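You operate a simulated robot arm through the tools that you are given. There is no shell and no other tool. Be economical: measure what you need, move in short steps, check, and stop when the job is done.

You are at the controls of a simulated robot arm. One attempt, no reset.

JOB
Take the guard off and close the link of the terminal on the card.
Fine: guard on the green mat; slacken the screw, slide the link shut, tighten the screw; leave the other open link. Set down upright: yellow guard.

It is judged by the outcome, as a careful person would: the job done as asked, and still so three seconds after it is handed in. It fails if anything else is knocked over, pushed out of place, dropped, spilled or broken.

ROBOT AND FRAMES
A 6-joint arm with a two-finger parallel gripper, fixed in place. Base frame: the origin is at the foot of the arm, x ahead of it, y to its left, z up; the work surface is at about z = 0.85. Units: m, degrees, N and s.
With the tool pointing down near the work surface it reaches from about 0.18 to 0.84 m from the base axis. Its first joint turns from -166.0 to 166.0 degrees. Payload 3.91 kg.
Tool frame: the origin (TCP) lies between the finger pads and is the grasp point; the fingertips stand 0.03 m ahead of it; z points along the fingers, y is the line along which they close. Largest opening 0.11 m; finger width 0.02, thickness 0.01; the body of the gripper, 0.048 by 0.112 m, starts 0.055 m behind the TCP.
Orientation is that of the tool frame in the base frame, as a unit quaternion [w, x, y, z]. With the fingers straight down and closing along the base's y, the tool's x points along the base's -x, its y along +y and its z along -z.

CONTROLS
- The arm moves only by the tool step_arm. Its argument "moves" is a list of rows, each a list of 7 numbers: the finger opening in m, from 0 to 0.11, then the shift along the base's x, y, z in m, then the turn, a rotation vector about the base's x, y, z in degrees. In form: [[fingers, dx, dy, dz, wx, wy, wz], ...]. A call has 1 to 8 rows; each row shifts and turns the commanded pose from where the row before left it. Each row takes 0.2 s and may step no farther than 0.05 m and 8.6 degrees from the row before; otherwise, or with a gripper value out of range, the whole call is refused. A pose out of reach is approached as far as the arm can. The call stops where the force on the tool passes 90 N (or 10 N more than at its start, if that is more) or the arm is blocked; 0.2 s more then pass. Each finger travels about 0.108 m/s and halts on what it meets, pressing with about 44 N; the grip force reading is that of the motor and also rises with nothing between the fingers. The clock runs only during rows and for 0.2 s after the last one: add rows that do not move to give the fingers time. It gives the time, the measured TCP pose, the force on the tool (base axes), the opening and the grip force at its end, in the units of the frame above (readings bear some noise), with the torque about the TCP (base axes, N m) and any sound that the robot's microphone picked up.
- Cameras (640 x 400 px; columns grow to the right, rows downward): "scene" is fixed at [0.0496, 0.4994, 1.6111]; the picture's right is [-0.57, -0.82, 0.00], its down [-0.55, 0.38, -0.74] and it looks along [0.61, -0.42, -0.67] (base axes); focal length 351 px, centre (320, 200). "wrist" rides on the gripper at [0.077, 0.007, -0.114] in the tool frame; the picture's right is [-0.09, 1.00, 0.00], its down [-0.80, -0.07, -0.59] and it looks along [-0.59, -0.05, 0.80] (tool axes); focal length 270 px, centre (320, 200). There is no depth. A picture from a camera that has moved, and an enlarged one, comes with that camera's place and axes in the base frame and with its lens.
- get_image(camera): a new picture of that camera. The clock stands still meanwhile.
- slide_trunk(by): slides the trunk up (or, below 0, down) by that many m; the arm rides with it, the base frame stays. It gives what a move gives, with no picture.
- enlarge(camera, box): a new picture of the part [left, top, right, bottom] of that camera's present view, enlarged. The clock stands still meanwhile.
- sign_off(): hands the job in; it is judged then, once.

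Work in short steps. Places have to be worked out from the pictures, the camera data and where the tool is seen: move nearer, look again, correct. Check each grasp and each placing, and mend what went wrong. You have 120 turns and 84 pictures in all, those below and enlarged ones among them. Open the gripper and draw the arm clear of the work before you hand the job in, unless the task says otherwise; then end with one line.

The tools are called after "Emit:" by a JSON object that holds its "method" and its "body". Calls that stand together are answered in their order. step_arm: Moves the arm, as the interface text tells. Its arguments: {"type":"object","properties":{"moves":{"type":"array","items":{"type":"array","items":{"type":"number"}}}},"required":["moves"]} The other tools are called the same way: slide_trunk (by) slides the trunk up or down; get_image (camera) takes a picture; enlarge (camera, box) takes an enlarged picture of a part of a camera's view; sign_off () hands the job in.

At the start:

```text
clock: 0.0
eef_pos: [0.4742, -0.1867, 1.1515]
tcp_rot: [0.0, 0.0, 1.0, 0.0]
ft_force: [-0.1, 0.4, -0.1]
torque: [-0.02, 0.0, -0.01]
width: 0.11
grasp_force: 0.2
trunk travel left (down, up): [-0.45, 0.09]
```

scene: 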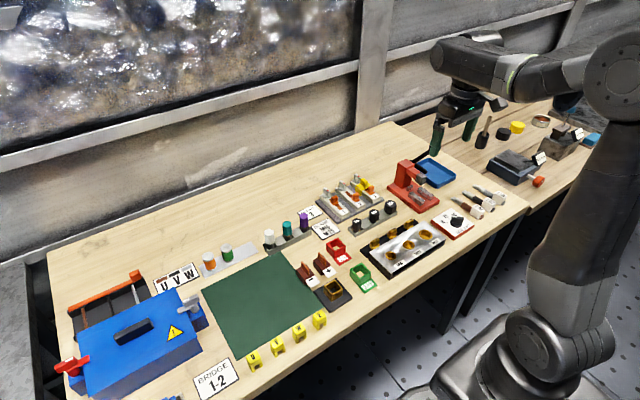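
wrist: 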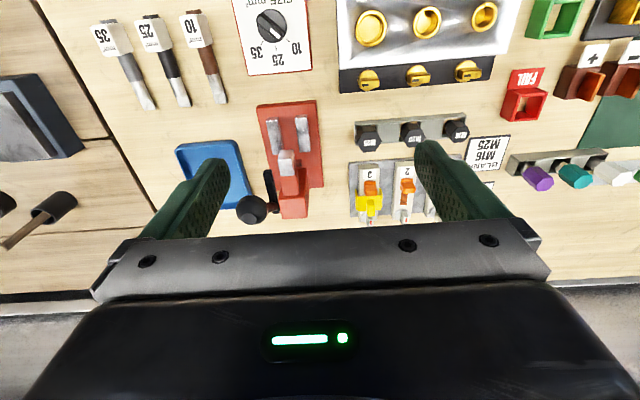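

I'll look closer at the terminal block, the card and the cards near it.

Emit:
{"method": "enlarge", "body": {"camera": "scene", "box": [290, 160, 410, 240]}}

Emit:
{"method": "enlarge", "body": {"camera": "wrist", "box": [320, 120, 520, 240]}}

Emit:
{"method": "enlarge", "body": {"camera": "scene", "box": [150, 220, 350, 400]}}

```text
5.00 times, centred on (350, 200) of scene
camera zoom: at [0.0496, 0.4994, 1.6111], right [-0.57, -0.82, 0.0], down [-0.55, 0.38, -0.74], along [0.61, -0.42, -0.67], focal length 1756 px, centre (170, 200)
```

zoom: 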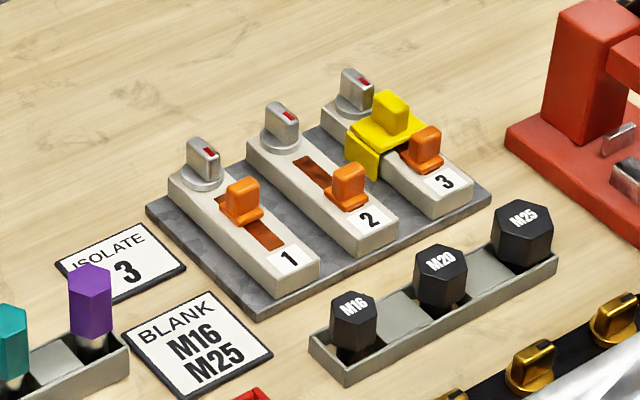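

```text
3.20 times, centred on (420, 180) of wrist
camera zoom: at [0.3962, -0.1802, 1.2653], right [0.09, 1.0, 0.0], down [0.8, -0.07, 0.59], along [0.59, -0.05, -0.8], focal length 865 px, centre (0, 264)
```

zoom: 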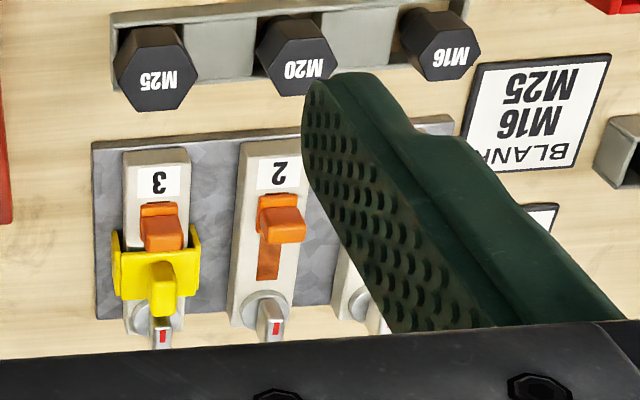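

```text
2.22 times, centred on (250, 310) of scene
camera zoom: at [0.0496, 0.4994, 1.6111], right [-0.57, -0.82, 0.0], down [-0.55, 0.38, -0.74], along [0.61, -0.42, -0.67], focal length 780 px, centre (476, -44)
```

zoom: 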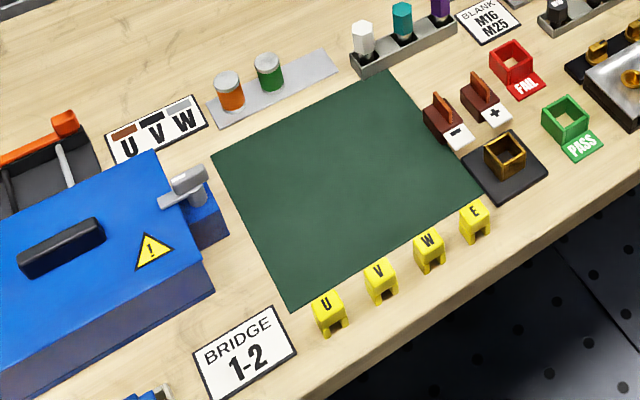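

The card by the block reads "ISOLATE 3", and terminal 3 has the guard, with its link at the number end, which is open. I move nearer to see the guard, the screw and the cards better.

Emit:
{"method": "step_arm", "body": {"moves": [[0.11, 0.03, 0.035, -0.03, 0, 0, 0], [0.11, 0.03, 0.035, -0.03, 0, 0, 0], [0.11, 0, 0, 0, 0, 0, 0]]}}

Emit:
{"method": "get_image", "body": {"camera": "wrist"}}

```text
refused: row 1 steps farther than a row can; nothing moved
```

```text
78 pictures are left
camera wrist: at [0.3962, -0.1802, 1.2653], right [0.09, 1.0, 0.0], down [0.8, -0.07, 0.59], along [0.59, -0.05, -0.8], focal length 270 px, centre (320, 200)
```

wrist: 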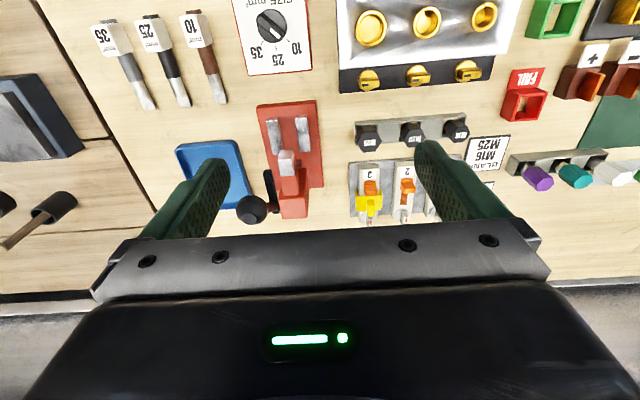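

Steps are limited to 0.05 m in total, so I move in smaller ones.

Emit:
{"method": "step_arm", "body": {"moves": [[0.11, 0.02, 0.025, -0.03, 0, 0, 0], [0.11, 0.02, 0.025, -0.03, 0, 0, 0], [0.11, 0.02, 0.025, -0.03, 0, 0, 0], [0.11, 0, 0, 0, 0, 0, 0]]}}

Emit:
{"method": "get_image", "body": {"camera": "wrist"}}

Emit:
{"method": "enlarge", "body": {"camera": "wrist", "box": [230, 100, 430, 240]}}

```text
clock: 1.0
eef_pos: [0.5346, -0.109, 1.0599]
tcp_rot: [0.001, 0.0, 1.0, 0.0]
ft_force: [-0.2, -0.1, -0.7]
torque: [0.0, 0.0, 0.0]
width: 0.1096
grasp_force: 0.0
trunk travel left (down, up): [-0.45, 0.09]
```

```text
77 pictures are left
camera wrist: at [0.4559, -0.1029, 1.1739], right [0.09, 1.0, 0.0], down [0.8, -0.07, 0.59], along [0.59, -0.05, -0.8], focal length 270 px, centre (320, 200)
```

wrist: 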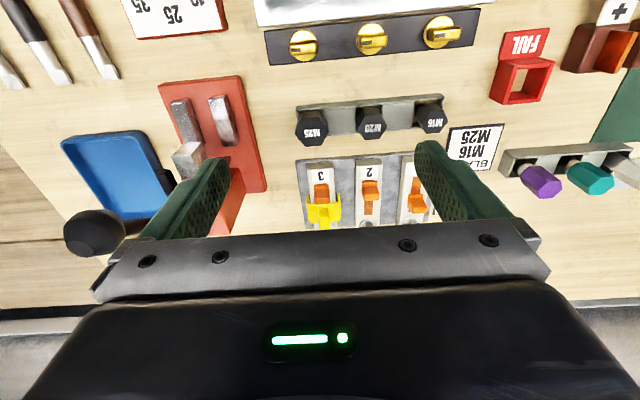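

```text
2.86 times, centred on (330, 170) of wrist
camera zoom: at [0.4559, -0.1029, 1.1739], right [0.09, 1.0, 0.0], down [0.8, -0.07, 0.59], along [0.59, -0.05, -0.8], focal length 772 px, centre (291, 286)
```

zoom: 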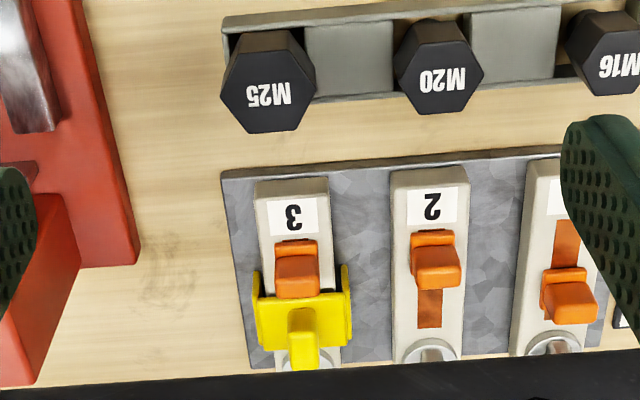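

Terminal 3 and its guard are roughly at x 0.69, y -0.117. I zoom the scene camera in on the guard and screws.

Emit:
{"method": "enlarge", "body": {"camera": "scene", "box": [315, 170, 385, 214]}}

Emit:
{"method": "enlarge", "body": {"camera": "scene", "box": [290, 190, 350, 240]}}

```text
9.09 times, centred on (350, 192) of scene
camera zoom: at [0.0496, 0.4994, 1.6111], right [-0.57, -0.82, 0.0], down [-0.55, 0.38, -0.74], along [0.61, -0.42, -0.67], focal length 3193 px, centre (47, 273)
```

zoom: 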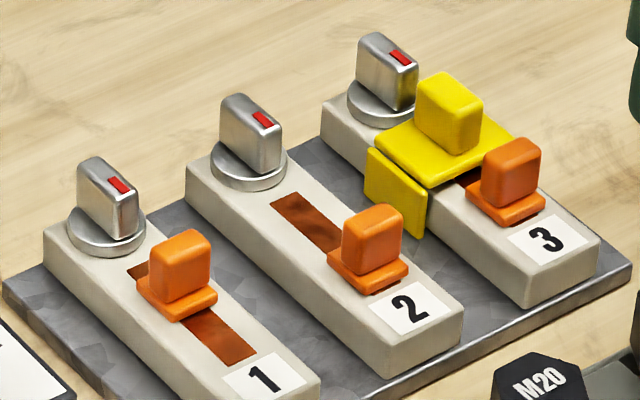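

```text
8.00 times, centred on (320, 215) of scene
camera zoom: at [0.0496, 0.4994, 1.6111], right [-0.57, -0.82, 0.0], down [-0.55, 0.38, -0.74], along [0.61, -0.42, -0.67], focal length 2810 px, centre (320, 80)
```

zoom: 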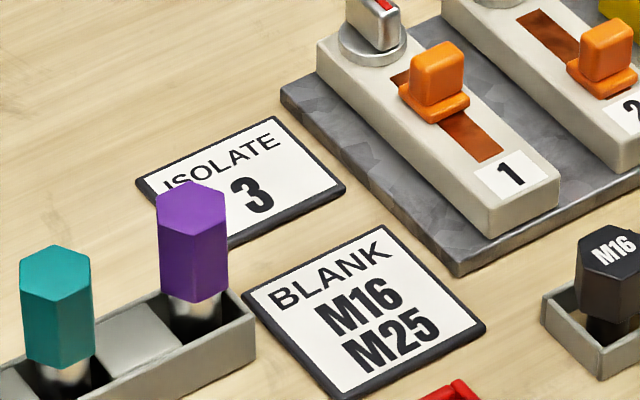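

Guard handle is about (0.694, -0.116), with its top near z 0.904. I move above it, keeping high, and look.

Emit:
{"method": "step_arm", "body": {"moves": [[0.07, 0.04, -0.002, 0, 0, 0, 0], [0.07, 0.04, -0.002, 0, 0, 0, 0], [0.07, 0.04, -0.002, -0.02, 0, 0, 0], [0.07, 0.039, -0.001, -0.02, 0, 0, 0], [0.07, 0, 0, -0.02, 0, 0, 0], [0.07, 0, 0, 0, 0, 0, 0]]}}

Emit:
{"method": "get_image", "body": {"camera": "wrist"}}

Emit:
{"method": "enlarge", "body": {"camera": "scene", "box": [310, 130, 430, 220]}}

```text
clock: 2.4
eef_pos: [0.6961, -0.1198, 1.0017]
tcp_rot: [0.0, 0.001, 1.0, 0.0]
ft_force: [0.0, 0.2, 0.0]
torque: [0.02, -0.01, -0.01]
width: 0.07
grasp_force: 0.1
trunk travel left (down, up): [-0.45, 0.09]
```

```text
73 pictures are left
camera wrist: at [0.6166, -0.114, 1.1158], right [0.09, 1.0, 0.0], down [0.8, -0.07, 0.59], along [0.59, -0.05, -0.8], focal length 270 px, centre (320, 200)
```

wrist: 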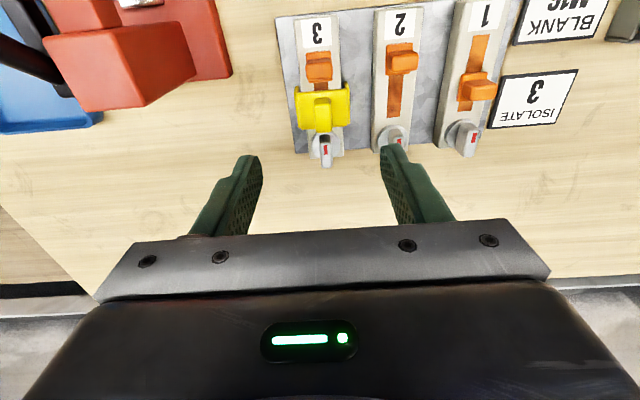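

```text
4.44 times, centred on (370, 175) of scene
camera zoom: at [0.0496, 0.4994, 1.6111], right [-0.57, -0.82, 0.0], down [-0.55, 0.38, -0.74], along [0.61, -0.42, -0.67], focal length 1561 px, centre (98, 311)
```

zoom: 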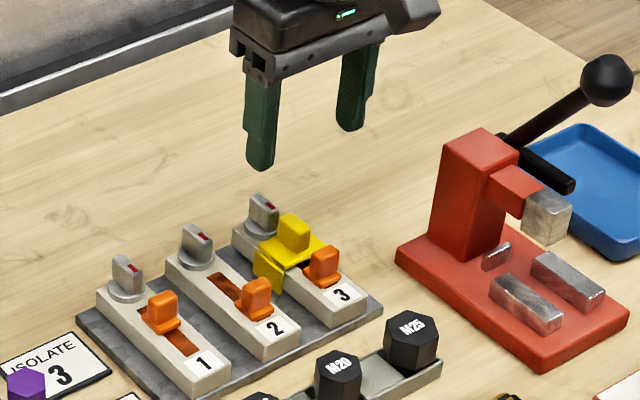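

The card is confirmed as "ISOLATE 3". I enlarge this closer view to measure the guard and the screw levers.

Emit:
{"method": "enlarge", "body": {"camera": "wrist", "box": [270, 0, 510, 170]}}

```text
2.35 times, centred on (390, 85) of wrist
camera zoom: at [0.6166, -0.114, 1.1158], right [0.09, 1.0, 0.0], down [0.8, -0.07, 0.59], along [0.59, -0.05, -0.8], focal length 636 px, centre (155, 471)
```

zoom: 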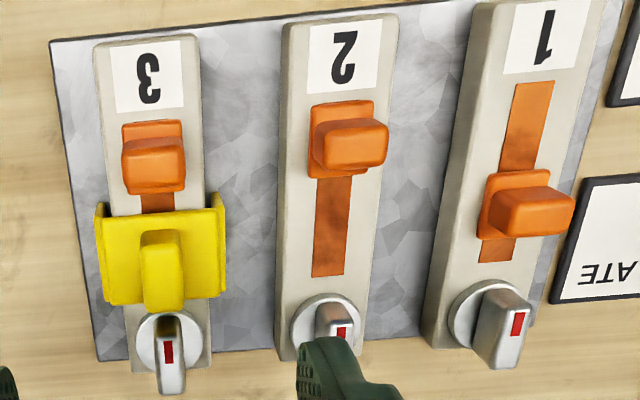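

No rotation of the block; handle about (0.693, -0.117), 15 mm wide. I descend part way and check alignment.

Emit:
{"method": "step_arm", "body": {"moves": [[0.05, -0.002, 0.0025, -0.03, 0, 0, 0], [0.05, 0, 0, -0.03, 0, 0, 0], [0.05, 0, 0, 0, 0, 0, 0]]}}

Emit:
{"method": "get_image", "body": {"camera": "wrist"}}

Emit:
{"method": "enlarge", "body": {"camera": "scene", "box": [310, 160, 400, 220]}}

```text
clock: 3.2
eef_pos: [0.6916, -0.1177, 0.9429]
tcp_rot: [0.0, 0.0, 1.0, 0.0]
ft_force: [0.0, 0.1, -0.3]
torque: [0.03, -0.03, 0.02]
width: 0.0499
grasp_force: 0.0
trunk travel left (down, up): [-0.45, 0.09]
```

```text
70 pictures are left
camera wrist: at [0.6144, -0.1109, 1.0567], right [0.09, 1.0, 0.0], down [0.8, -0.07, 0.59], along [0.59, -0.05, -0.8], focal length 270 px, centre (320, 200)
```

wrist: 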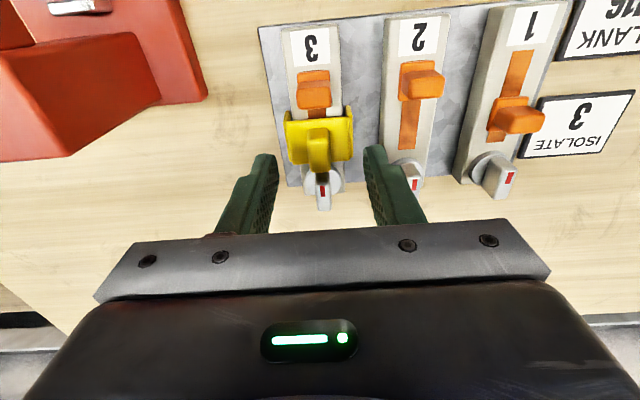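

```text
6.67 times, centred on (355, 190) of scene
camera zoom: at [0.0496, 0.4994, 1.6111], right [-0.57, -0.82, 0.0], down [-0.55, 0.38, -0.74], along [0.61, -0.42, -0.67], focal length 2342 px, centre (87, 267)
```

zoom: 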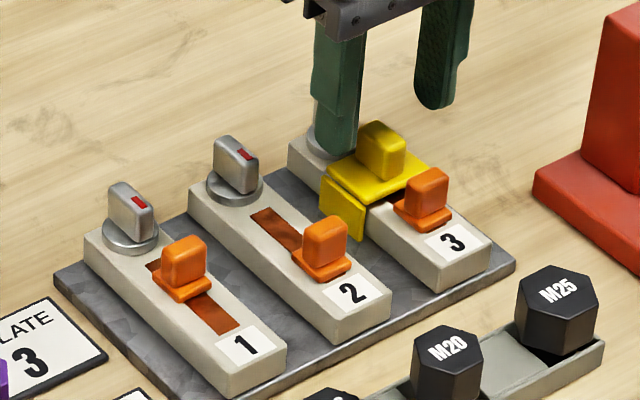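

Alignment is good. I lower to z≈0.914 and close on the handle.

Emit:
{"method": "step_arm", "body": {"moves": [[0.05, 0, 0, -0.015, 0, 0, 0], [0.05, 0, 0, -0.014, 0, 0, 0], [0.04, 0, 0, 0, 0, 0, 0], [0.0, 0, 0, 0, 0, 0, 0], [0.0, 0, 0, 0, 0, 0, 0], [0.0, 0, 0, 0, 0, 0, 0]]}}

Emit:
{"method": "get_image", "body": {"camera": "wrist"}}

Emit:
{"method": "enlarge", "body": {"camera": "scene", "box": [310, 160, 400, 220]}}

```text
clock: 4.6
eef_pos: [0.692, -0.1163, 0.9132]
tcp_rot: [0.0, 0.001, 1.0, 0.0]
ft_force: [0.5, -0.5, 2.9]
torque: [0.01, -0.05, 0.01]
width: 0.04
grasp_force: 43.5
trunk travel left (down, up): [-0.45, 0.09]
```

```text
68 pictures are left
camera wrist: at [0.6138, -0.1104, 1.0269], right [0.09, 1.0, 0.0], down [0.8, -0.07, 0.59], along [0.59, -0.05, -0.8], focal length 270 px, centre (320, 200)
```

wrist: 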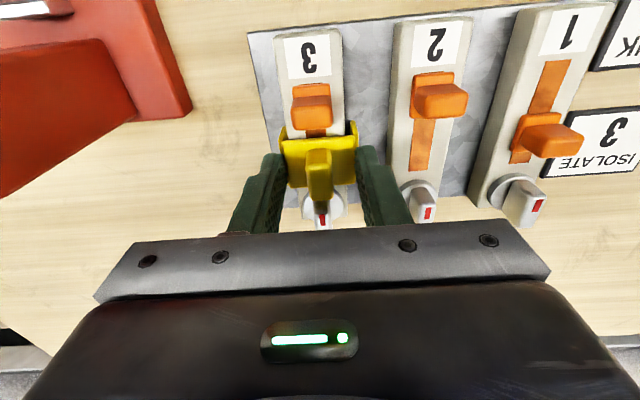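

```text
6.67 times, centred on (355, 190) of scene
camera zoom: at [0.0496, 0.4994, 1.6111], right [-0.57, -0.82, 0.0], down [-0.55, 0.38, -0.74], along [0.61, -0.42, -0.67], focal length 2342 px, centre (87, 267)
```

zoom: 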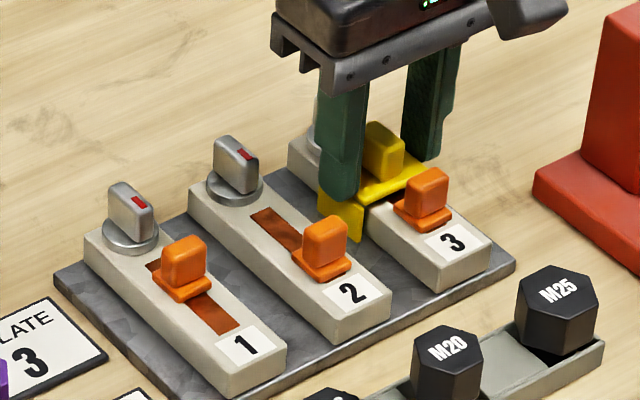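

The fingers met the guard's skirt (0.040 m), so the saddle sits higher than I judged. I release, rise a bit and take the handle instead.

Emit:
{"method": "step_arm", "body": {"moves": [[0.055, 0, 0, 0, 0, 0, 0], [0.055, 0, 0, 0, 0, 0, 0], [0.055, 0, 0, 0.015, 0, 0, 0], [0.03, 0, 0, 0, 0, 0, 0], [0.0, 0, 0, 0, 0, 0, 0], [0.0, 0, 0, 0, 0, 0, 0], [0.0, 0, 0, 0, 0, 0, 0]]}}

Emit:
{"method": "enlarge", "body": {"camera": "wrist", "box": [220, 100, 420, 240]}}

Emit:
{"method": "enlarge", "body": {"camera": "scene", "box": [310, 160, 400, 220]}}

```text
clock: 6.2
eef_pos: [0.6909, -0.1152, 0.9268]
tcp_rot: [0.0, 0.0, 1.0, 0.0]
ft_force: [-0.3, 0.1, -0.3]
torque: [0.01, 0.0, -0.01]
width: 0.0123
grasp_force: 44.0
trunk travel left (down, up): [-0.45, 0.09]
```

```text
2.86 times, centred on (320, 170) of wrist
camera zoom: at [0.6136, -0.1105, 1.0412], right [0.09, 1.0, 0.0], down [0.8, -0.07, 0.59], along [0.59, -0.05, -0.8], focal length 772 px, centre (320, 286)
```

zoom: 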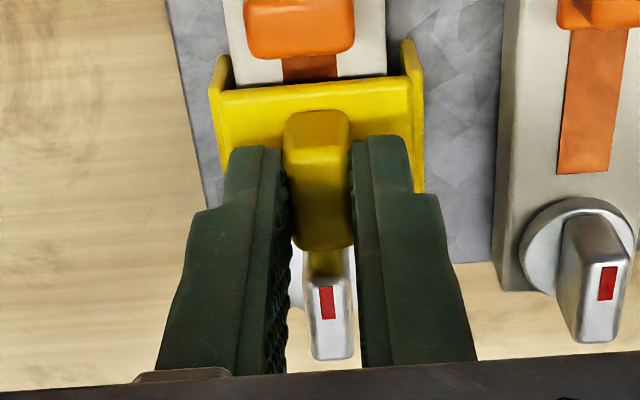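

```text
6.67 times, centred on (355, 190) of scene
camera zoom: at [0.0496, 0.4994, 1.6111], right [-0.57, -0.82, 0.0], down [-0.55, 0.38, -0.74], along [0.61, -0.42, -0.67], focal length 2342 px, centre (87, 267)
```

zoom: 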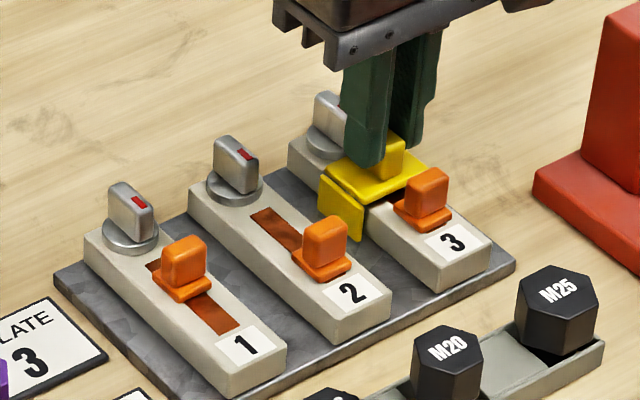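

The handle is held (12 mm). I lift straight up.

Emit:
{"method": "step_arm", "body": {"moves": [[0.0, 0, 0, 0.01, 0, 0, 0], [0.0, 0, 0, 0.02, 0, 0, 0], [0.0, 0, 0, 0.03, 0, 0, 0], [0.0, 0, 0, 0.04, 0, 0, 0], [0.0, 0, 0, 0, 0, 0, 0]]}}

Emit:
{"method": "get_image", "body": {"camera": "wrist"}}

Emit:
{"method": "enlarge", "body": {"camera": "scene", "box": [310, 130, 410, 220]}}

```text
clock: 7.4
eef_pos: [0.689, -0.1164, 1.028]
tcp_rot: [0.001, 0.0, 1.0, 0.001]
ft_force: [-1.2, -0.8, -0.4]
torque: [-0.04, -0.01, -0.02]
width: 0.0001
grasp_force: 37.3
trunk travel left (down, up): [-0.45, 0.09]
```

```text
64 pictures are left
camera wrist: at [0.6113, -0.1099, 1.1423], right [0.09, 1.0, 0.0], down [0.8, -0.07, 0.59], along [0.59, -0.05, -0.8], focal length 270 px, centre (320, 200)
```

wrist: 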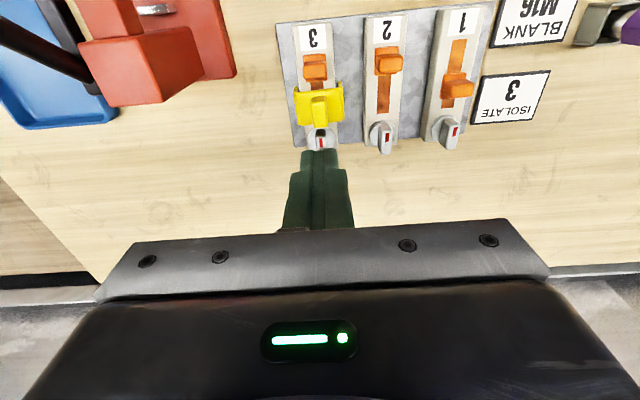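

```text
4.44 times, centred on (360, 175) of scene
camera zoom: at [0.0496, 0.4994, 1.6111], right [-0.57, -0.82, 0.0], down [-0.55, 0.38, -0.74], along [0.61, -0.42, -0.67], focal length 1561 px, centre (142, 311)
```

zoom: 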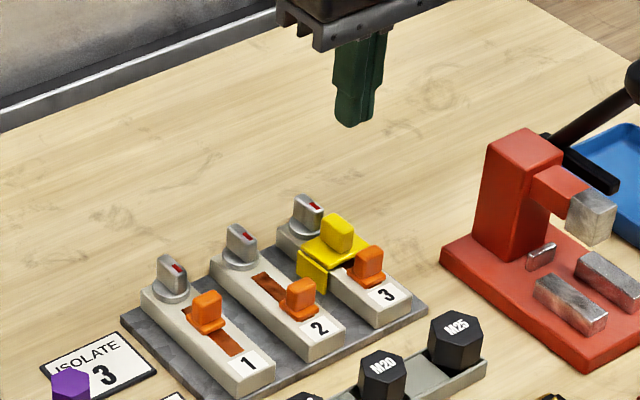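

The grip slipped off; the guard is still seated. I look closer to see where the handle is relative to the fingers.

Emit:
{"method": "enlarge", "body": {"camera": "wrist", "box": [270, 60, 370, 160]}}

Emit:
{"method": "enlarge", "body": {"camera": "scene", "box": [335, 168, 385, 208]}}

```text
4.00 times, centred on (320, 110) of wrist
camera zoom: at [0.6113, -0.1099, 1.1423], right [0.09, 1.0, 0.0], down [0.8, -0.07, 0.59], along [0.59, -0.05, -0.8], focal length 1081 px, centre (320, 560)
```

zoom: 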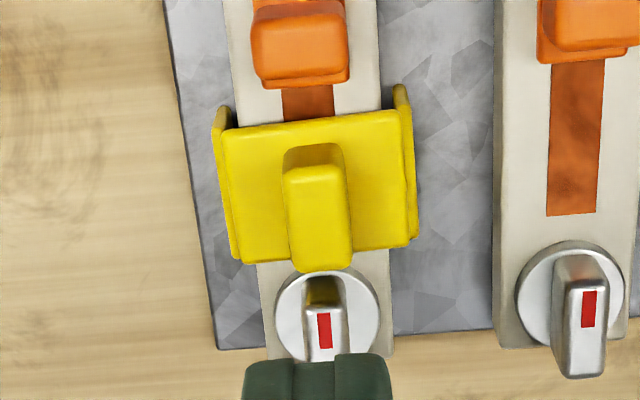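

```text
10.00 times, centred on (360, 188) of scene
camera zoom: at [0.0496, 0.4994, 1.6111], right [-0.57, -0.82, 0.0], down [-0.55, 0.38, -0.74], along [0.61, -0.42, -0.67], focal length 3512 px, centre (-80, 320)
```

zoom: 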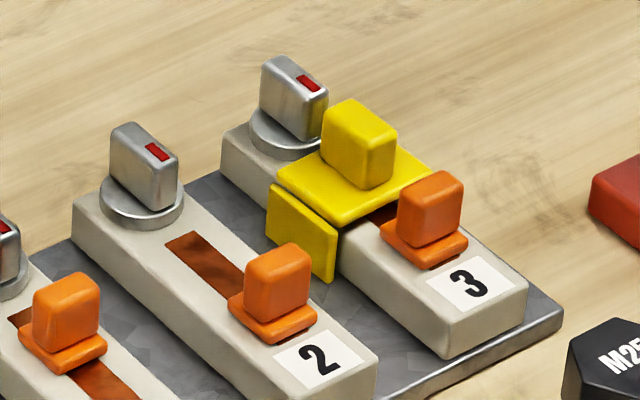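

The x/y are right, but the tips overlapped only ~5 mm of the handle (top ≈0.902). I go back down deeper, opening 0.03 so the tips pass over the saddle, to z≈0.917.

Emit:
{"method": "step_arm", "body": {"moves": [[0.032, 0.001, 0, -0.03, 0, 0, 0], [0.032, 0, 0, -0.03, 0, 0, 0], [0.032, 0, 0, -0.03, 0, 0, 0], [0.032, 0, 0, -0.013, 0, 0, 0], [0.032, 0, 0, -0.005, 0, 0, 0], [0.032, 0, 0, -0.003, 0, 0, 0], [0.032, 0, 0, 0, 0, 0, 0]]}}

Emit:
{"method": "enlarge", "body": {"camera": "scene", "box": [335, 168, 385, 208]}}

```text
clock: 9.0
eef_pos: [0.6916, -0.1172, 0.9159]
tcp_rot: [0.0, 0.0, 1.0, 0.0]
ft_force: [0.8, 0.3, 2.0]
torque: [-0.03, 0.0, 0.0]
width: 0.0324
grasp_force: 0.1
trunk travel left (down, up): [-0.45, 0.09]
```

```text
10.00 times, centred on (360, 188) of scene
camera zoom: at [0.0496, 0.4994, 1.6111], right [-0.57, -0.82, 0.0], down [-0.55, 0.38, -0.74], along [0.61, -0.42, -0.67], focal length 3512 px, centre (-80, 320)
```

zoom: 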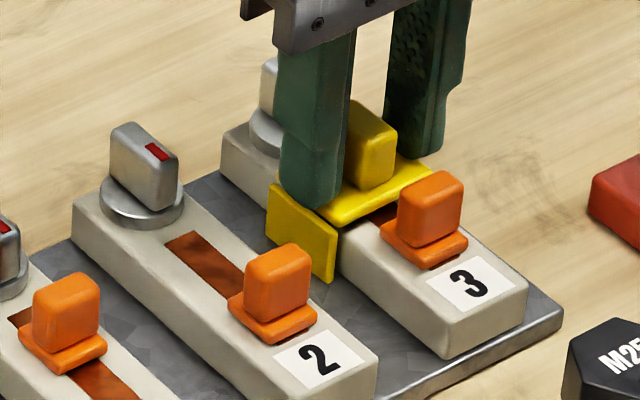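

Tips are just about on the saddle. I raise 1 mm, shift slightly toward the base, close fully, then lift slowly.

Emit:
{"method": "step_arm", "body": {"moves": [[0.032, -0.003, 0, 0.001, 0, 0, 0], [0.0, 0, 0, 0, 0, 0, 0], [0.0, 0, 0, 0, 0, 0, 0], [0.0, 0, 0, 0, 0, 0, 0], [0.0, 0, 0, 0.004, 0, 0, 0], [0.0, 0, 0, 0.004, 0, 0, 0], [0.0, 0, 0, 0.006, 0, 0, 0]]}}

Emit:
{"method": "enlarge", "body": {"camera": "scene", "box": [335, 168, 385, 208]}}

```text
clock: 10.6
eef_pos: [0.6893, -0.1163, 0.932]
tcp_rot: [0.0, 0.0, 1.0, 0.001]
ft_force: [0.4, -0.3, -0.3]
torque: [-0.01, -0.01, -0.01]
width: 0.0125
grasp_force: 44.3
trunk travel left (down, up): [-0.45, 0.09]
```

```text
10.00 times, centred on (360, 188) of scene
camera zoom: at [0.0496, 0.4994, 1.6111], right [-0.57, -0.82, 0.0], down [-0.55, 0.38, -0.74], along [0.61, -0.42, -0.67], focal length 3512 px, centre (-80, 320)
```

zoom: 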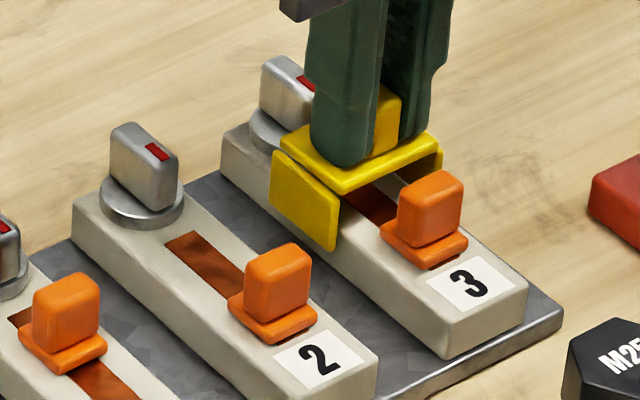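

The guard is off its seat and firmly held. I lift it clear.

Emit:
{"method": "step_arm", "body": {"moves": [[0.0, 0, 0, 0.02, 0, 0, 0], [0.0, 0, 0, 0.03, 0, 0, 0], [0.0, 0, 0, 0.035, 0, 0, 0], [0.0, 0, 0, 0.035, 0, 0, 0], [0.0, -0.016, 0.0445, 0, 0, 0, 0], [0.0, -0.016, 0.0445, 0, 0, 0, 0], [0.0, -0.016, 0.0445, 0, 0, 0, 0], [0.0, -0.016, 0.0445, 0, 0, 0, 0]]}}

Emit:
{"method": "get_image", "body": {"camera": "scene"}}

```text
clock: 12.4
eef_pos: [0.6235, 0.0643, 1.0512]
tcp_rot: [0.0, 0.0, 1.0, 0.001]
ft_force: [-0.2, -0.8, 0.2]
torque: [0.01, 0.03, -0.01]
width: 0.0126
grasp_force: 44.4
trunk travel left (down, up): [-0.45, 0.09]
```

```text
58 pictures are left
```

scene: 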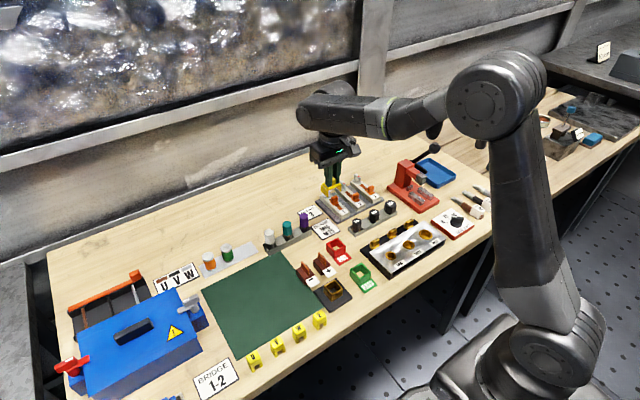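

The guard is held and in transit. I continue toward the mat's middle at about (0.53, 0.34).

Emit:
{"method": "step_arm", "body": {"moves": [[0.0, -0.016, 0.0445, 0, 0, 0, 0], [0.0, -0.016, 0.0445, 0, 0, 0, 0], [0.0, -0.016, 0.0445, 0, 0, 0, 0], [0.0, -0.016, 0.0445, 0, 0, 0, 0], [0.0, -0.015, 0.0445, 0, 0, 0, 0], [0.0, -0.015, 0.0445, 0, 0, 0, 0], [0.0, 0, 0.005, -0.04, 0, 0, 0], [0.0, 0, 0, -0.04, 0, 0, 0]]}}

Emit:
{"method": "get_image", "body": {"camera": "wrist"}}

Emit:
{"method": "enlarge", "body": {"camera": "scene", "box": [190, 230, 350, 350]}}

```text
clock: 14.2
eef_pos: [0.5323, 0.3337, 0.9728]
tcp_rot: [-0.001, 0.0, 1.0, 0.0]
ft_force: [0.2, 0.0, -0.2]
torque: [-0.01, 0.0, -0.04]
width: 0.0126
grasp_force: 44.0
trunk travel left (down, up): [-0.45, 0.09]
```

```text
57 pictures are left
camera wrist: at [0.4543, 0.3405, 1.0867], right [0.09, 1.0, 0.0], down [0.8, -0.07, 0.59], along [0.59, -0.05, -0.8], focal length 270 px, centre (320, 200)
```

wrist: 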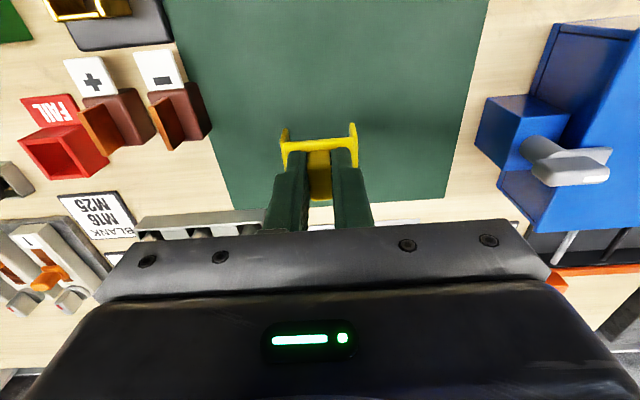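

```text
3.33 times, centred on (270, 290) of scene
camera zoom: at [0.0496, 0.4994, 1.6111], right [-0.57, -0.82, 0.0], down [-0.55, 0.38, -0.74], along [0.61, -0.42, -0.67], focal length 1171 px, centre (487, -100)
```

zoom: 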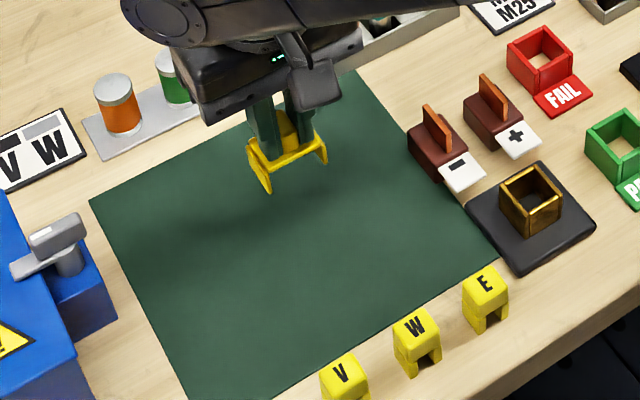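

The guard is over the mat, upright. I descend, then feel for contact in small steps.

Emit:
{"method": "step_arm", "body": {"moves": [[0.0, -0.005, 0, -0.025, 0, 0, 0], [0.0, 0, 0, -0.02, 0, 0, 0], [0.0, 0, 0, -0.005, 0, 0, 0], [0.0, 0, 0, -0.003, 0, 0, 0], [0.0, 0, 0, 0, 0, 0, 0]]}}

Emit:
{"method": "enlarge", "body": {"camera": "scene", "box": [220, 230, 310, 300]}}

```text
clock: 15.4
eef_pos: [0.5255, 0.3352, 0.9183]
tcp_rot: [-0.001, -0.001, 1.0, 0.0]
ft_force: [0.8, -0.6, -0.2]
torque: [-0.01, 0.02, 0.02]
width: 0.0123
grasp_force: 43.8
trunk travel left (down, up): [-0.45, 0.09]
```

```text
5.71 times, centred on (265, 265) of scene
camera zoom: at [0.0496, 0.4994, 1.6111], right [-0.57, -0.82, 0.0], down [-0.55, 0.38, -0.74], along [0.61, -0.42, -0.67], focal length 2007 px, centre (634, -171)
```

zoom: 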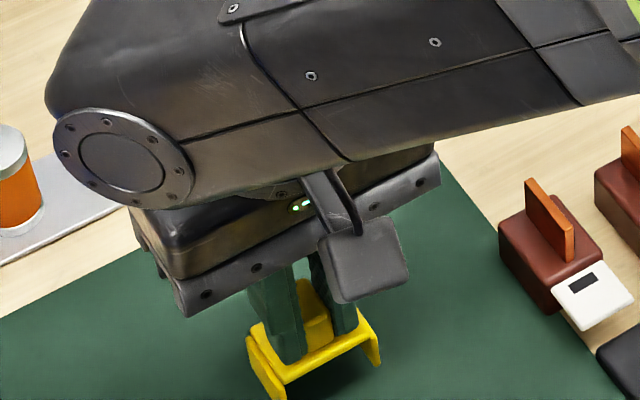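

No contact yet, so I keep lowering in 3 mm steps.

Emit:
{"method": "step_arm", "body": {"moves": [[0.0, 0, 0, -0.003, 0, 0, 0], [0.0, 0, 0, -0.003, 0, 0, 0], [0.0, 0, 0, -0.003, 0, 0, 0], [0.0, 0, 0, 0, 0, 0, 0]]}}

```text
clock: 16.4
eef_pos: [0.5263, 0.3348, 0.9095]
tcp_rot: [0.0, 0.0, 1.0, 0.0]
ft_force: [0.1, -0.1, 0.7]
torque: [-0.04, -0.01, -0.03]
width: 0.0122
grasp_force: 43.7
trunk travel left (down, up): [-0.45, 0.09]
```

Still no contact force; further small steps.

Emit:
{"method": "step_arm", "body": {"moves": [[0.0, 0, 0, -0.003, 0, 0, 0], [0.0, 0, 0, -0.003, 0, 0, 0], [0.0, 0, 0, 0, 0, 0, 0]]}}

Emit:
{"method": "enlarge", "body": {"camera": "scene", "box": [220, 250, 310, 320]}}

Emit:
{"method": "get_image", "body": {"camera": "wrist"}}

```text
clock: 17.2
eef_pos: [0.5267, 0.3355, 0.9078]
tcp_rot: [0.005, -0.001, 1.0, 0.003]
ft_force: [4.2, 2.9, 47.2]
torque: [-0.03, 0.02, 0.0]
width: 0.0123
grasp_force: 44.0
trunk travel left (down, up): [-0.45, 0.09]
```

```text
5.71 times, centred on (265, 285) of scene
camera zoom: at [0.0496, 0.4994, 1.6111], right [-0.57, -0.82, 0.0], down [-0.55, 0.38, -0.74], along [0.61, -0.42, -0.67], focal length 2007 px, centre (634, -286)
```

zoom: 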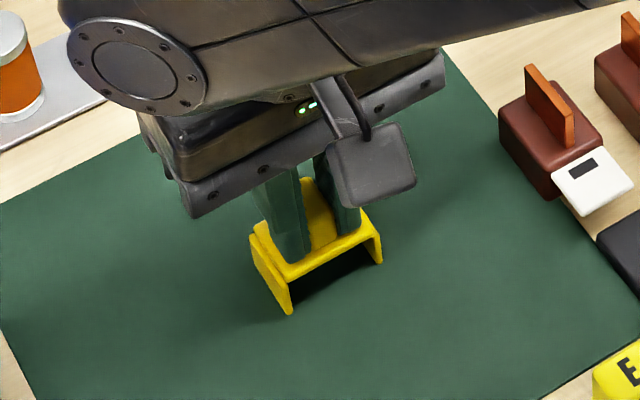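

```text
53 pictures are left
camera wrist: at [0.4468, 0.3391, 1.0221], right [0.09, 1.0, 0.01], down [0.8, -0.07, 0.6], along [0.6, -0.05, -0.8], focal length 270 px, centre (320, 200)
```

wrist: 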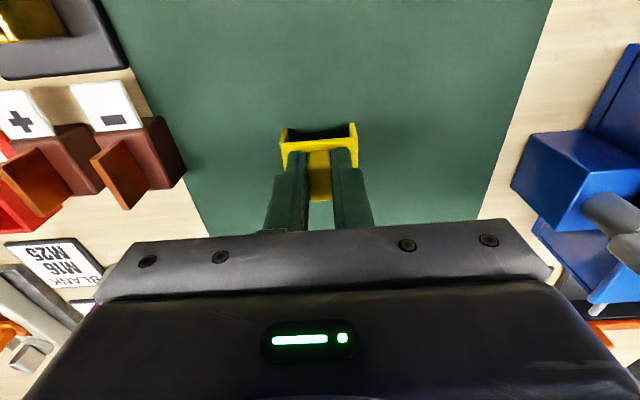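

It is on the mat (47 N). I ease up to unload, open, and rise.

Emit:
{"method": "step_arm", "body": {"moves": [[0.0, 0, 0, 0.004, 0, 0, 0], [0.0, 0, 0, 0, 0, 0, 0], [0.035, 0, 0, 0, 0, 0, 0], [0.035, 0, 0, 0, 0, 0, 0], [0.035, 0, 0, 0.02, 0, 0, 0], [0.035, 0, 0, 0.04, 0, 0, 0], [0.035, 0, 0, 0.045, 0, 0, 0], [0.035, 0, 0, 0.045, 0, 0, 0]]}}

Emit:
{"method": "enlarge", "body": {"camera": "scene", "box": [220, 250, 310, 320]}}

```text
clock: 19.0
eef_pos: [0.5267, 0.3335, 1.0566]
tcp_rot: [0.0, 0.0, 1.0, 0.0]
ft_force: [0.2, -0.5, -0.2]
torque: [0.02, 0.01, -0.04]
width: 0.0351
grasp_force: 0.1
trunk travel left (down, up): [-0.45, 0.09]
```

```text
5.71 times, centred on (265, 285) of scene
camera zoom: at [0.0496, 0.4994, 1.6111], right [-0.57, -0.82, 0.0], down [-0.55, 0.38, -0.74], along [0.61, -0.42, -0.67], focal length 2007 px, centre (634, -286)
```

zoom: 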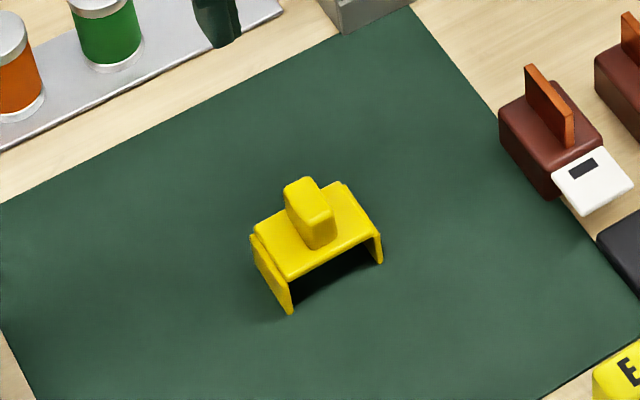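

The guard stands upright on the mat. I go back to terminal 3 and look at its screw.

Emit:
{"method": "step_arm", "body": {"moves": [[0.06, 0.013, -0.045, 0, 0, 0, 0], [0.06, 0.013, -0.045, 0, 0, 0, 0], [0.06, 0.013, -0.045, 0, 0, 0, 0], [0.06, 0.013, -0.045, 0, 0, 0, 0], [0.06, 0.013, -0.045, 0, 0, 0, 0], [0.06, 0.013, -0.045, 0, 0, 0, 0], [0.06, 0.013, -0.045, 0, 0, 0, 0], [0.06, 0.013, -0.045, 0, 0, 0, 0]]}}

Emit:
{"method": "step_arm", "body": {"moves": [[0.06, 0.013, -0.045, 0, 0, 0, 0], [0.06, 0.013, -0.045, -0.01, 0, 0, 0], [0.06, 0.02, 0, -0.03, 0, 0, 0], [0.06, 0, 0, 0, 0, 0, 0]]}}

Emit:
{"method": "get_image", "body": {"camera": "wrist"}}

Emit:
{"method": "enlarge", "body": {"camera": "wrist", "box": [260, 60, 420, 180]}}

```text
clock: 20.8
eef_pos: [0.6317, -0.025, 1.0574]
tcp_rot: [0.0, 0.0, 1.0, 0.0]
ft_force: [-0.1, -0.5, 0.3]
torque: [0.0, 0.01, 0.01]
width: 0.0599
grasp_force: 0.0
trunk travel left (down, up): [-0.45, 0.09]
```

```text
clock: 21.8
eef_pos: [0.6752, -0.1135, 1.0178]
tcp_rot: [0.0, 0.0, 1.0, 0.0]
ft_force: [-0.4, 0.1, 0.1]
torque: [0.0, -0.01, -0.04]
width: 0.0602
grasp_force: 0.2
trunk travel left (down, up): [-0.45, 0.09]
```

```text
51 pictures are left
camera wrist: at [0.5988, -0.1081, 1.1322], right [0.09, 1.0, 0.0], down [0.8, -0.07, 0.59], along [0.59, -0.05, -0.8], focal length 270 px, centre (320, 200)
```

wrist: 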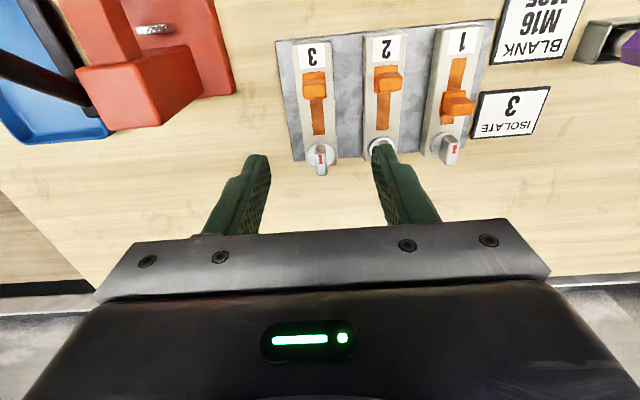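

```text
3.33 times, centred on (340, 120) of wrist
camera zoom: at [0.5988, -0.1081, 1.1322], right [0.09, 1.0, 0.0], down [0.8, -0.07, 0.59], along [0.59, -0.05, -0.8], focal length 901 px, centre (253, 467)
```

zoom: 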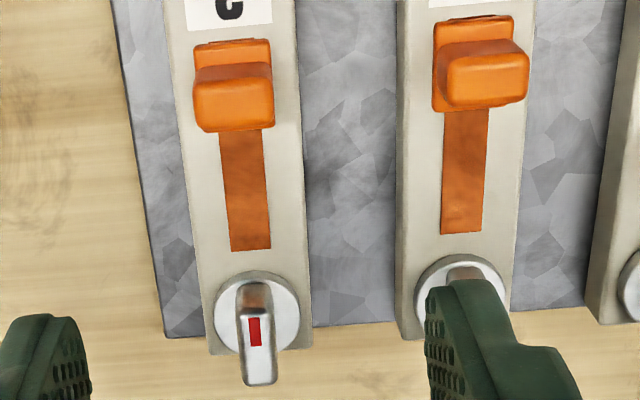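

With the guard gone, screw 3's blade lies along x at about (0.728, -0.1175), top near z 0.897. I move over it, part way down, opening 0.035.

Emit:
{"method": "step_arm", "body": {"moves": [[0.04, 0.027, -0.002, -0.01, 0, 0, 0], [0.04, 0.026, -0.002, -0.02, 0, 0, 0], [0.04, 0, 0, -0.03, 0, 0, 0], [0.04, 0, 0, -0.012, 0, 0, 0], [0.04, 0, 0, 0, 0, 0, 0]]}}

Emit:
{"method": "enlarge", "body": {"camera": "wrist", "box": [220, 80, 420, 240]}}

Emit:
{"method": "enlarge", "body": {"camera": "scene", "box": [325, 158, 385, 206]}}

```text
clock: 23.0
eef_pos: [0.7286, -0.1184, 0.9455]
tcp_rot: [0.001, 0.0, 1.0, 0.001]
ft_force: [1.0, -0.6, -0.2]
torque: [0.02, 0.0, -0.01]
width: 0.04
grasp_force: 0.0
trunk travel left (down, up): [-0.45, 0.09]
```

```text
2.50 times, centred on (320, 160) of wrist
camera zoom: at [0.651, -0.1125, 1.0587], right [0.09, 1.0, 0.0], down [0.8, -0.07, 0.59], along [0.59, -0.05, -0.8], focal length 676 px, centre (320, 300)
```

zoom: 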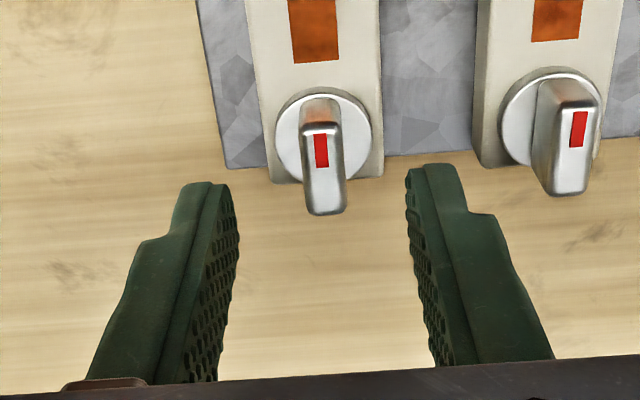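

```text
8.33 times, centred on (355, 182) of scene
camera zoom: at [0.0496, 0.4994, 1.6111], right [-0.57, -0.82, 0.0], down [-0.55, 0.38, -0.74], along [0.61, -0.42, -0.67], focal length 2927 px, centre (28, 350)
```

zoom: 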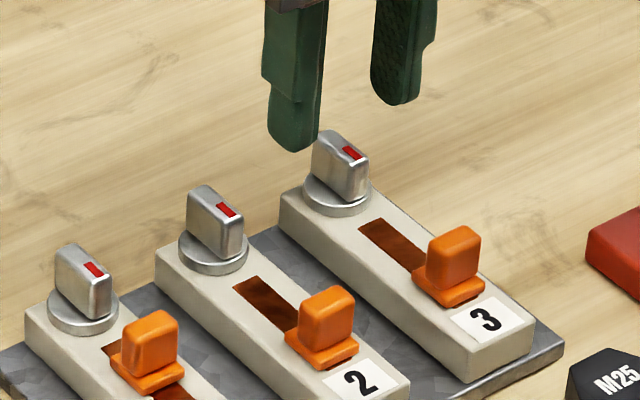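

Well aligned. I descend and close on the blade.

Emit:
{"method": "step_arm", "body": {"moves": [[0.035, 0, 0, -0.015, 0, 0, 0], [0.035, 0, 0, -0.01, 0, 0, 0], [0.035, 0, 0, -0.005, 0, 0, 0], [0.0, 0, 0, 0, 0, 0, 0], [0.0, 0, 0, 0, 0, 0, 0], [0.0, 0, 0, 0, 0, 0, 0]]}}

Emit:
{"method": "enlarge", "body": {"camera": "scene", "box": [325, 158, 385, 206]}}

```text
clock: 24.4
eef_pos: [0.7279, -0.1159, 0.9156]
tcp_rot: [0.0, 0.0, 1.0, 0.0]
ft_force: [-2.2, 7.2, -1.9]
torque: [0.17, -0.08, 0.01]
width: 0.0107
grasp_force: 44.9
trunk travel left (down, up): [-0.45, 0.09]
```

```text
8.33 times, centred on (355, 182) of scene
camera zoom: at [0.0496, 0.4994, 1.6111], right [-0.57, -0.82, 0.0], down [-0.55, 0.38, -0.74], along [0.61, -0.42, -0.67], focal length 2927 px, centre (28, 350)
```

zoom: 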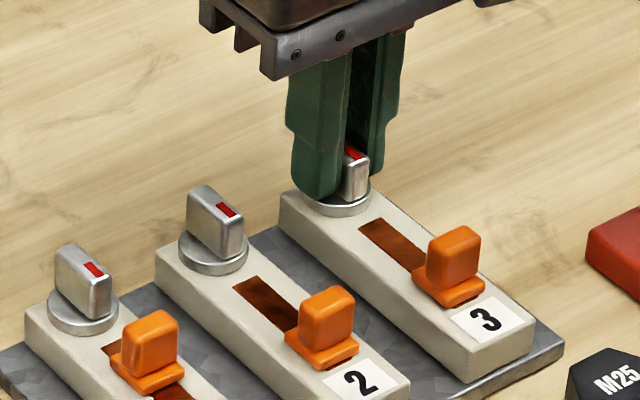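

Blade gripped (10.7 mm). A 7 N side load suggests I am ~1 mm off in y; I correct that, and start turning anticlockwise (+z), watching torque.

Emit:
{"method": "step_arm", "body": {"moves": [[0.0, 0, 0.0015, 0, 0, 0, 0], [0.0, 0, 0, 0, 0, 0, 5], [0.0, 0, 0, 0, 0, 0, 8], [0.0, 0, 0, 0, 0, 0, 8]]}}

Emit:
{"method": "enlarge", "body": {"camera": "scene", "box": [325, 158, 385, 206]}}

```text
clock: 25.4
eef_pos: [0.7295, -0.1164, 0.9153]
tcp_rot: [0.001, -0.185, 0.983, 0.001]
ft_force: [-5.0, 5.1, -4.5]
torque: [0.16, -0.16, 0.01]
width: 0.0109
grasp_force: 45.2
trunk travel left (down, up): [-0.45, 0.09]
```

```text
8.33 times, centred on (355, 182) of scene
camera zoom: at [0.0496, 0.4994, 1.6111], right [-0.57, -0.82, 0.0], down [-0.55, 0.38, -0.74], along [0.61, -0.42, -0.67], focal length 2927 px, centre (28, 350)
```

zoom: 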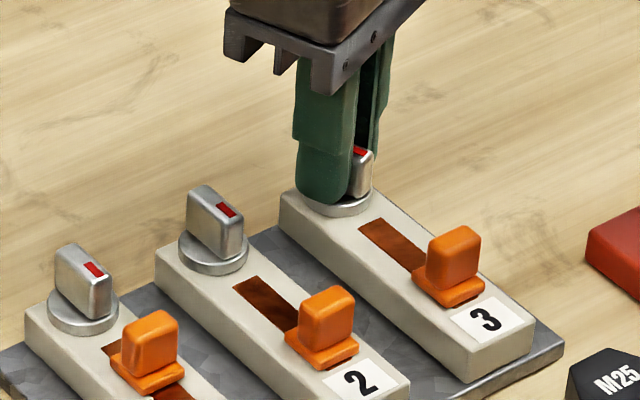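

It turns freely with the blade following. I carry on anticlockwise and look again.

Emit:
{"method": "step_arm", "body": {"moves": [[0.0, 0, 0, 0, 0, 0, 8], [0.0, 0, 0, 0, 0, 0, 8], [0.0, 0, 0, 0, 0, 0, 8], [0.0, 0, 0, 0, 0, 0, 0]]}}

Emit:
{"method": "enlarge", "body": {"camera": "scene", "box": [325, 120, 445, 216]}}

```text
clock: 26.4
eef_pos: [0.7288, -0.1173, 0.9162]
tcp_rot: [-0.001, -0.382, 0.924, 0.0]
ft_force: [-9.7, 10.5, -8.4]
torque: [0.62, -0.34, 0.01]
width: 0.011
grasp_force: 45.1
trunk travel left (down, up): [-0.45, 0.09]
```

```text
4.17 times, centred on (385, 168) of scene
camera zoom: at [0.0496, 0.4994, 1.6111], right [-0.57, -0.82, 0.0], down [-0.55, 0.38, -0.74], along [0.61, -0.42, -0.67], focal length 1463 px, centre (49, 333)
```

zoom: 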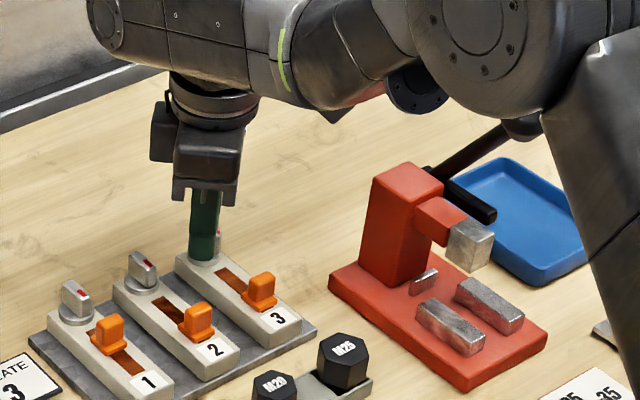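

45° turned, camera clear of the press. I relieve the small side load (~1 mm) and continue.

Emit:
{"method": "step_arm", "body": {"moves": [[0.0, -0.0009, 0.001, -0.0008, 0, 0, 0], [0.0, 0, 0, 0, 0, 0, 8], [0.0, 0, 0, 0, 0, 0, 8], [0.0, 0, 0, 0, 0, 0, 8], [0.0, 0, 0, 0, 0, 0, 0]]}}

```text
clock: 27.6
eef_pos: [0.7277, -0.116, 0.9159]
tcp_rot: [0.0, -0.568, 0.823, 0.0]
ft_force: [-11.7, 11.7, 0.6]
torque: [-0.21, 0.48, 0.0]
width: 0.0107
grasp_force: 45.1
trunk travel left (down, up): [-0.45, 0.09]
```

At 69°, still free. I continue to about 90° with a little relief.

Emit:
{"method": "step_arm", "body": {"moves": [[0.0, -0.0008, 0.0008, 0, 0, 0, 0], [0.0, 0, 0, 0, 0, 0, 8], [0.0, 0, 0, 0, 0, 0, 7], [0.0, 0, 0, 0, 0, 0, 6], [0.0, 0, 0, 0, 0, 0, 0]]}}

Emit:
{"method": "enlarge", "body": {"camera": "scene", "box": [325, 120, 445, 216]}}

Emit:
{"method": "get_image", "body": {"camera": "wrist"}}

```text
clock: 28.8
eef_pos: [0.7267, -0.115, 0.9153]
tcp_rot: [-0.001, 0.708, -0.706, 0.001]
ft_force: [-7.9, 6.8, 5.0]
torque: [0.7, 0.35, -0.06]
width: 0.0108
grasp_force: 45.0
trunk travel left (down, up): [-0.45, 0.09]
```

```text
4.17 times, centred on (385, 168) of scene
camera zoom: at [0.0496, 0.4994, 1.6111], right [-0.57, -0.82, 0.0], down [-0.55, 0.38, -0.74], along [0.61, -0.42, -0.67], focal length 1463 px, centre (49, 333)
```

zoom: 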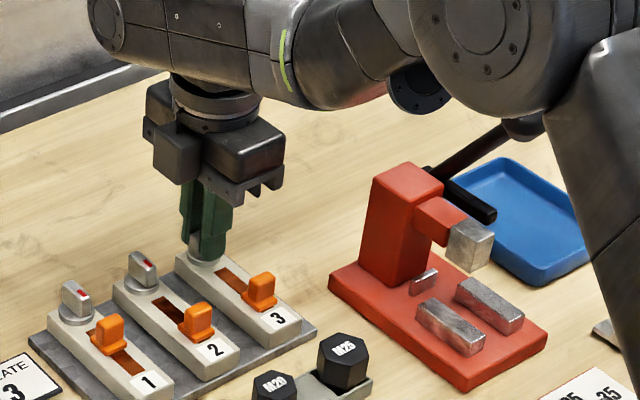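

```text
43 pictures are left
camera wrist: at [0.7193, -0.1936, 1.0294], right [-1.0, 0.09, 0.0], down [0.07, 0.8, 0.59], along [0.05, 0.59, -0.8], focal length 270 px, centre (320, 200)
```

wrist: 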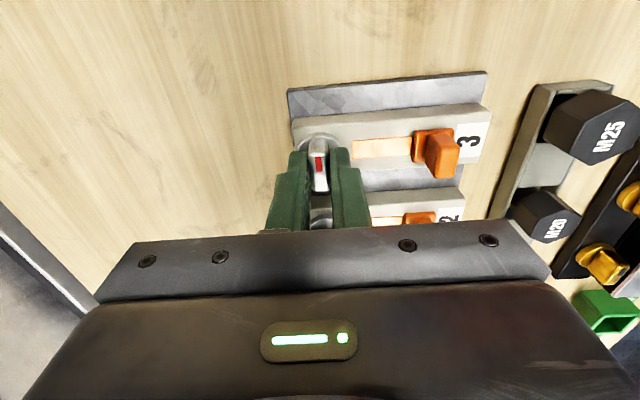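

It is turned 90° with a hint of resistance. I try 8° more to feel whether there is an end stop.

Emit:
{"method": "step_arm", "body": {"moves": [[0.0, 0, 0, 0, 0, 0, 4], [0.0, 0, 0, 0, 0, 0, 4], [0.0, 0, 0, 0, 0, 0, 0]]}}

```text
clock: 29.6
eef_pos: [0.7271, -0.1161, 0.9165]
tcp_rot: [0.0, 0.754, -0.656, 0.001]
ft_force: [-6.7, 1.7, 8.7]
torque: [0.28, 0.56, -1.08]
width: 0.013
grasp_force: 45.1
trunk travel left (down, up): [-0.45, 0.09]
```

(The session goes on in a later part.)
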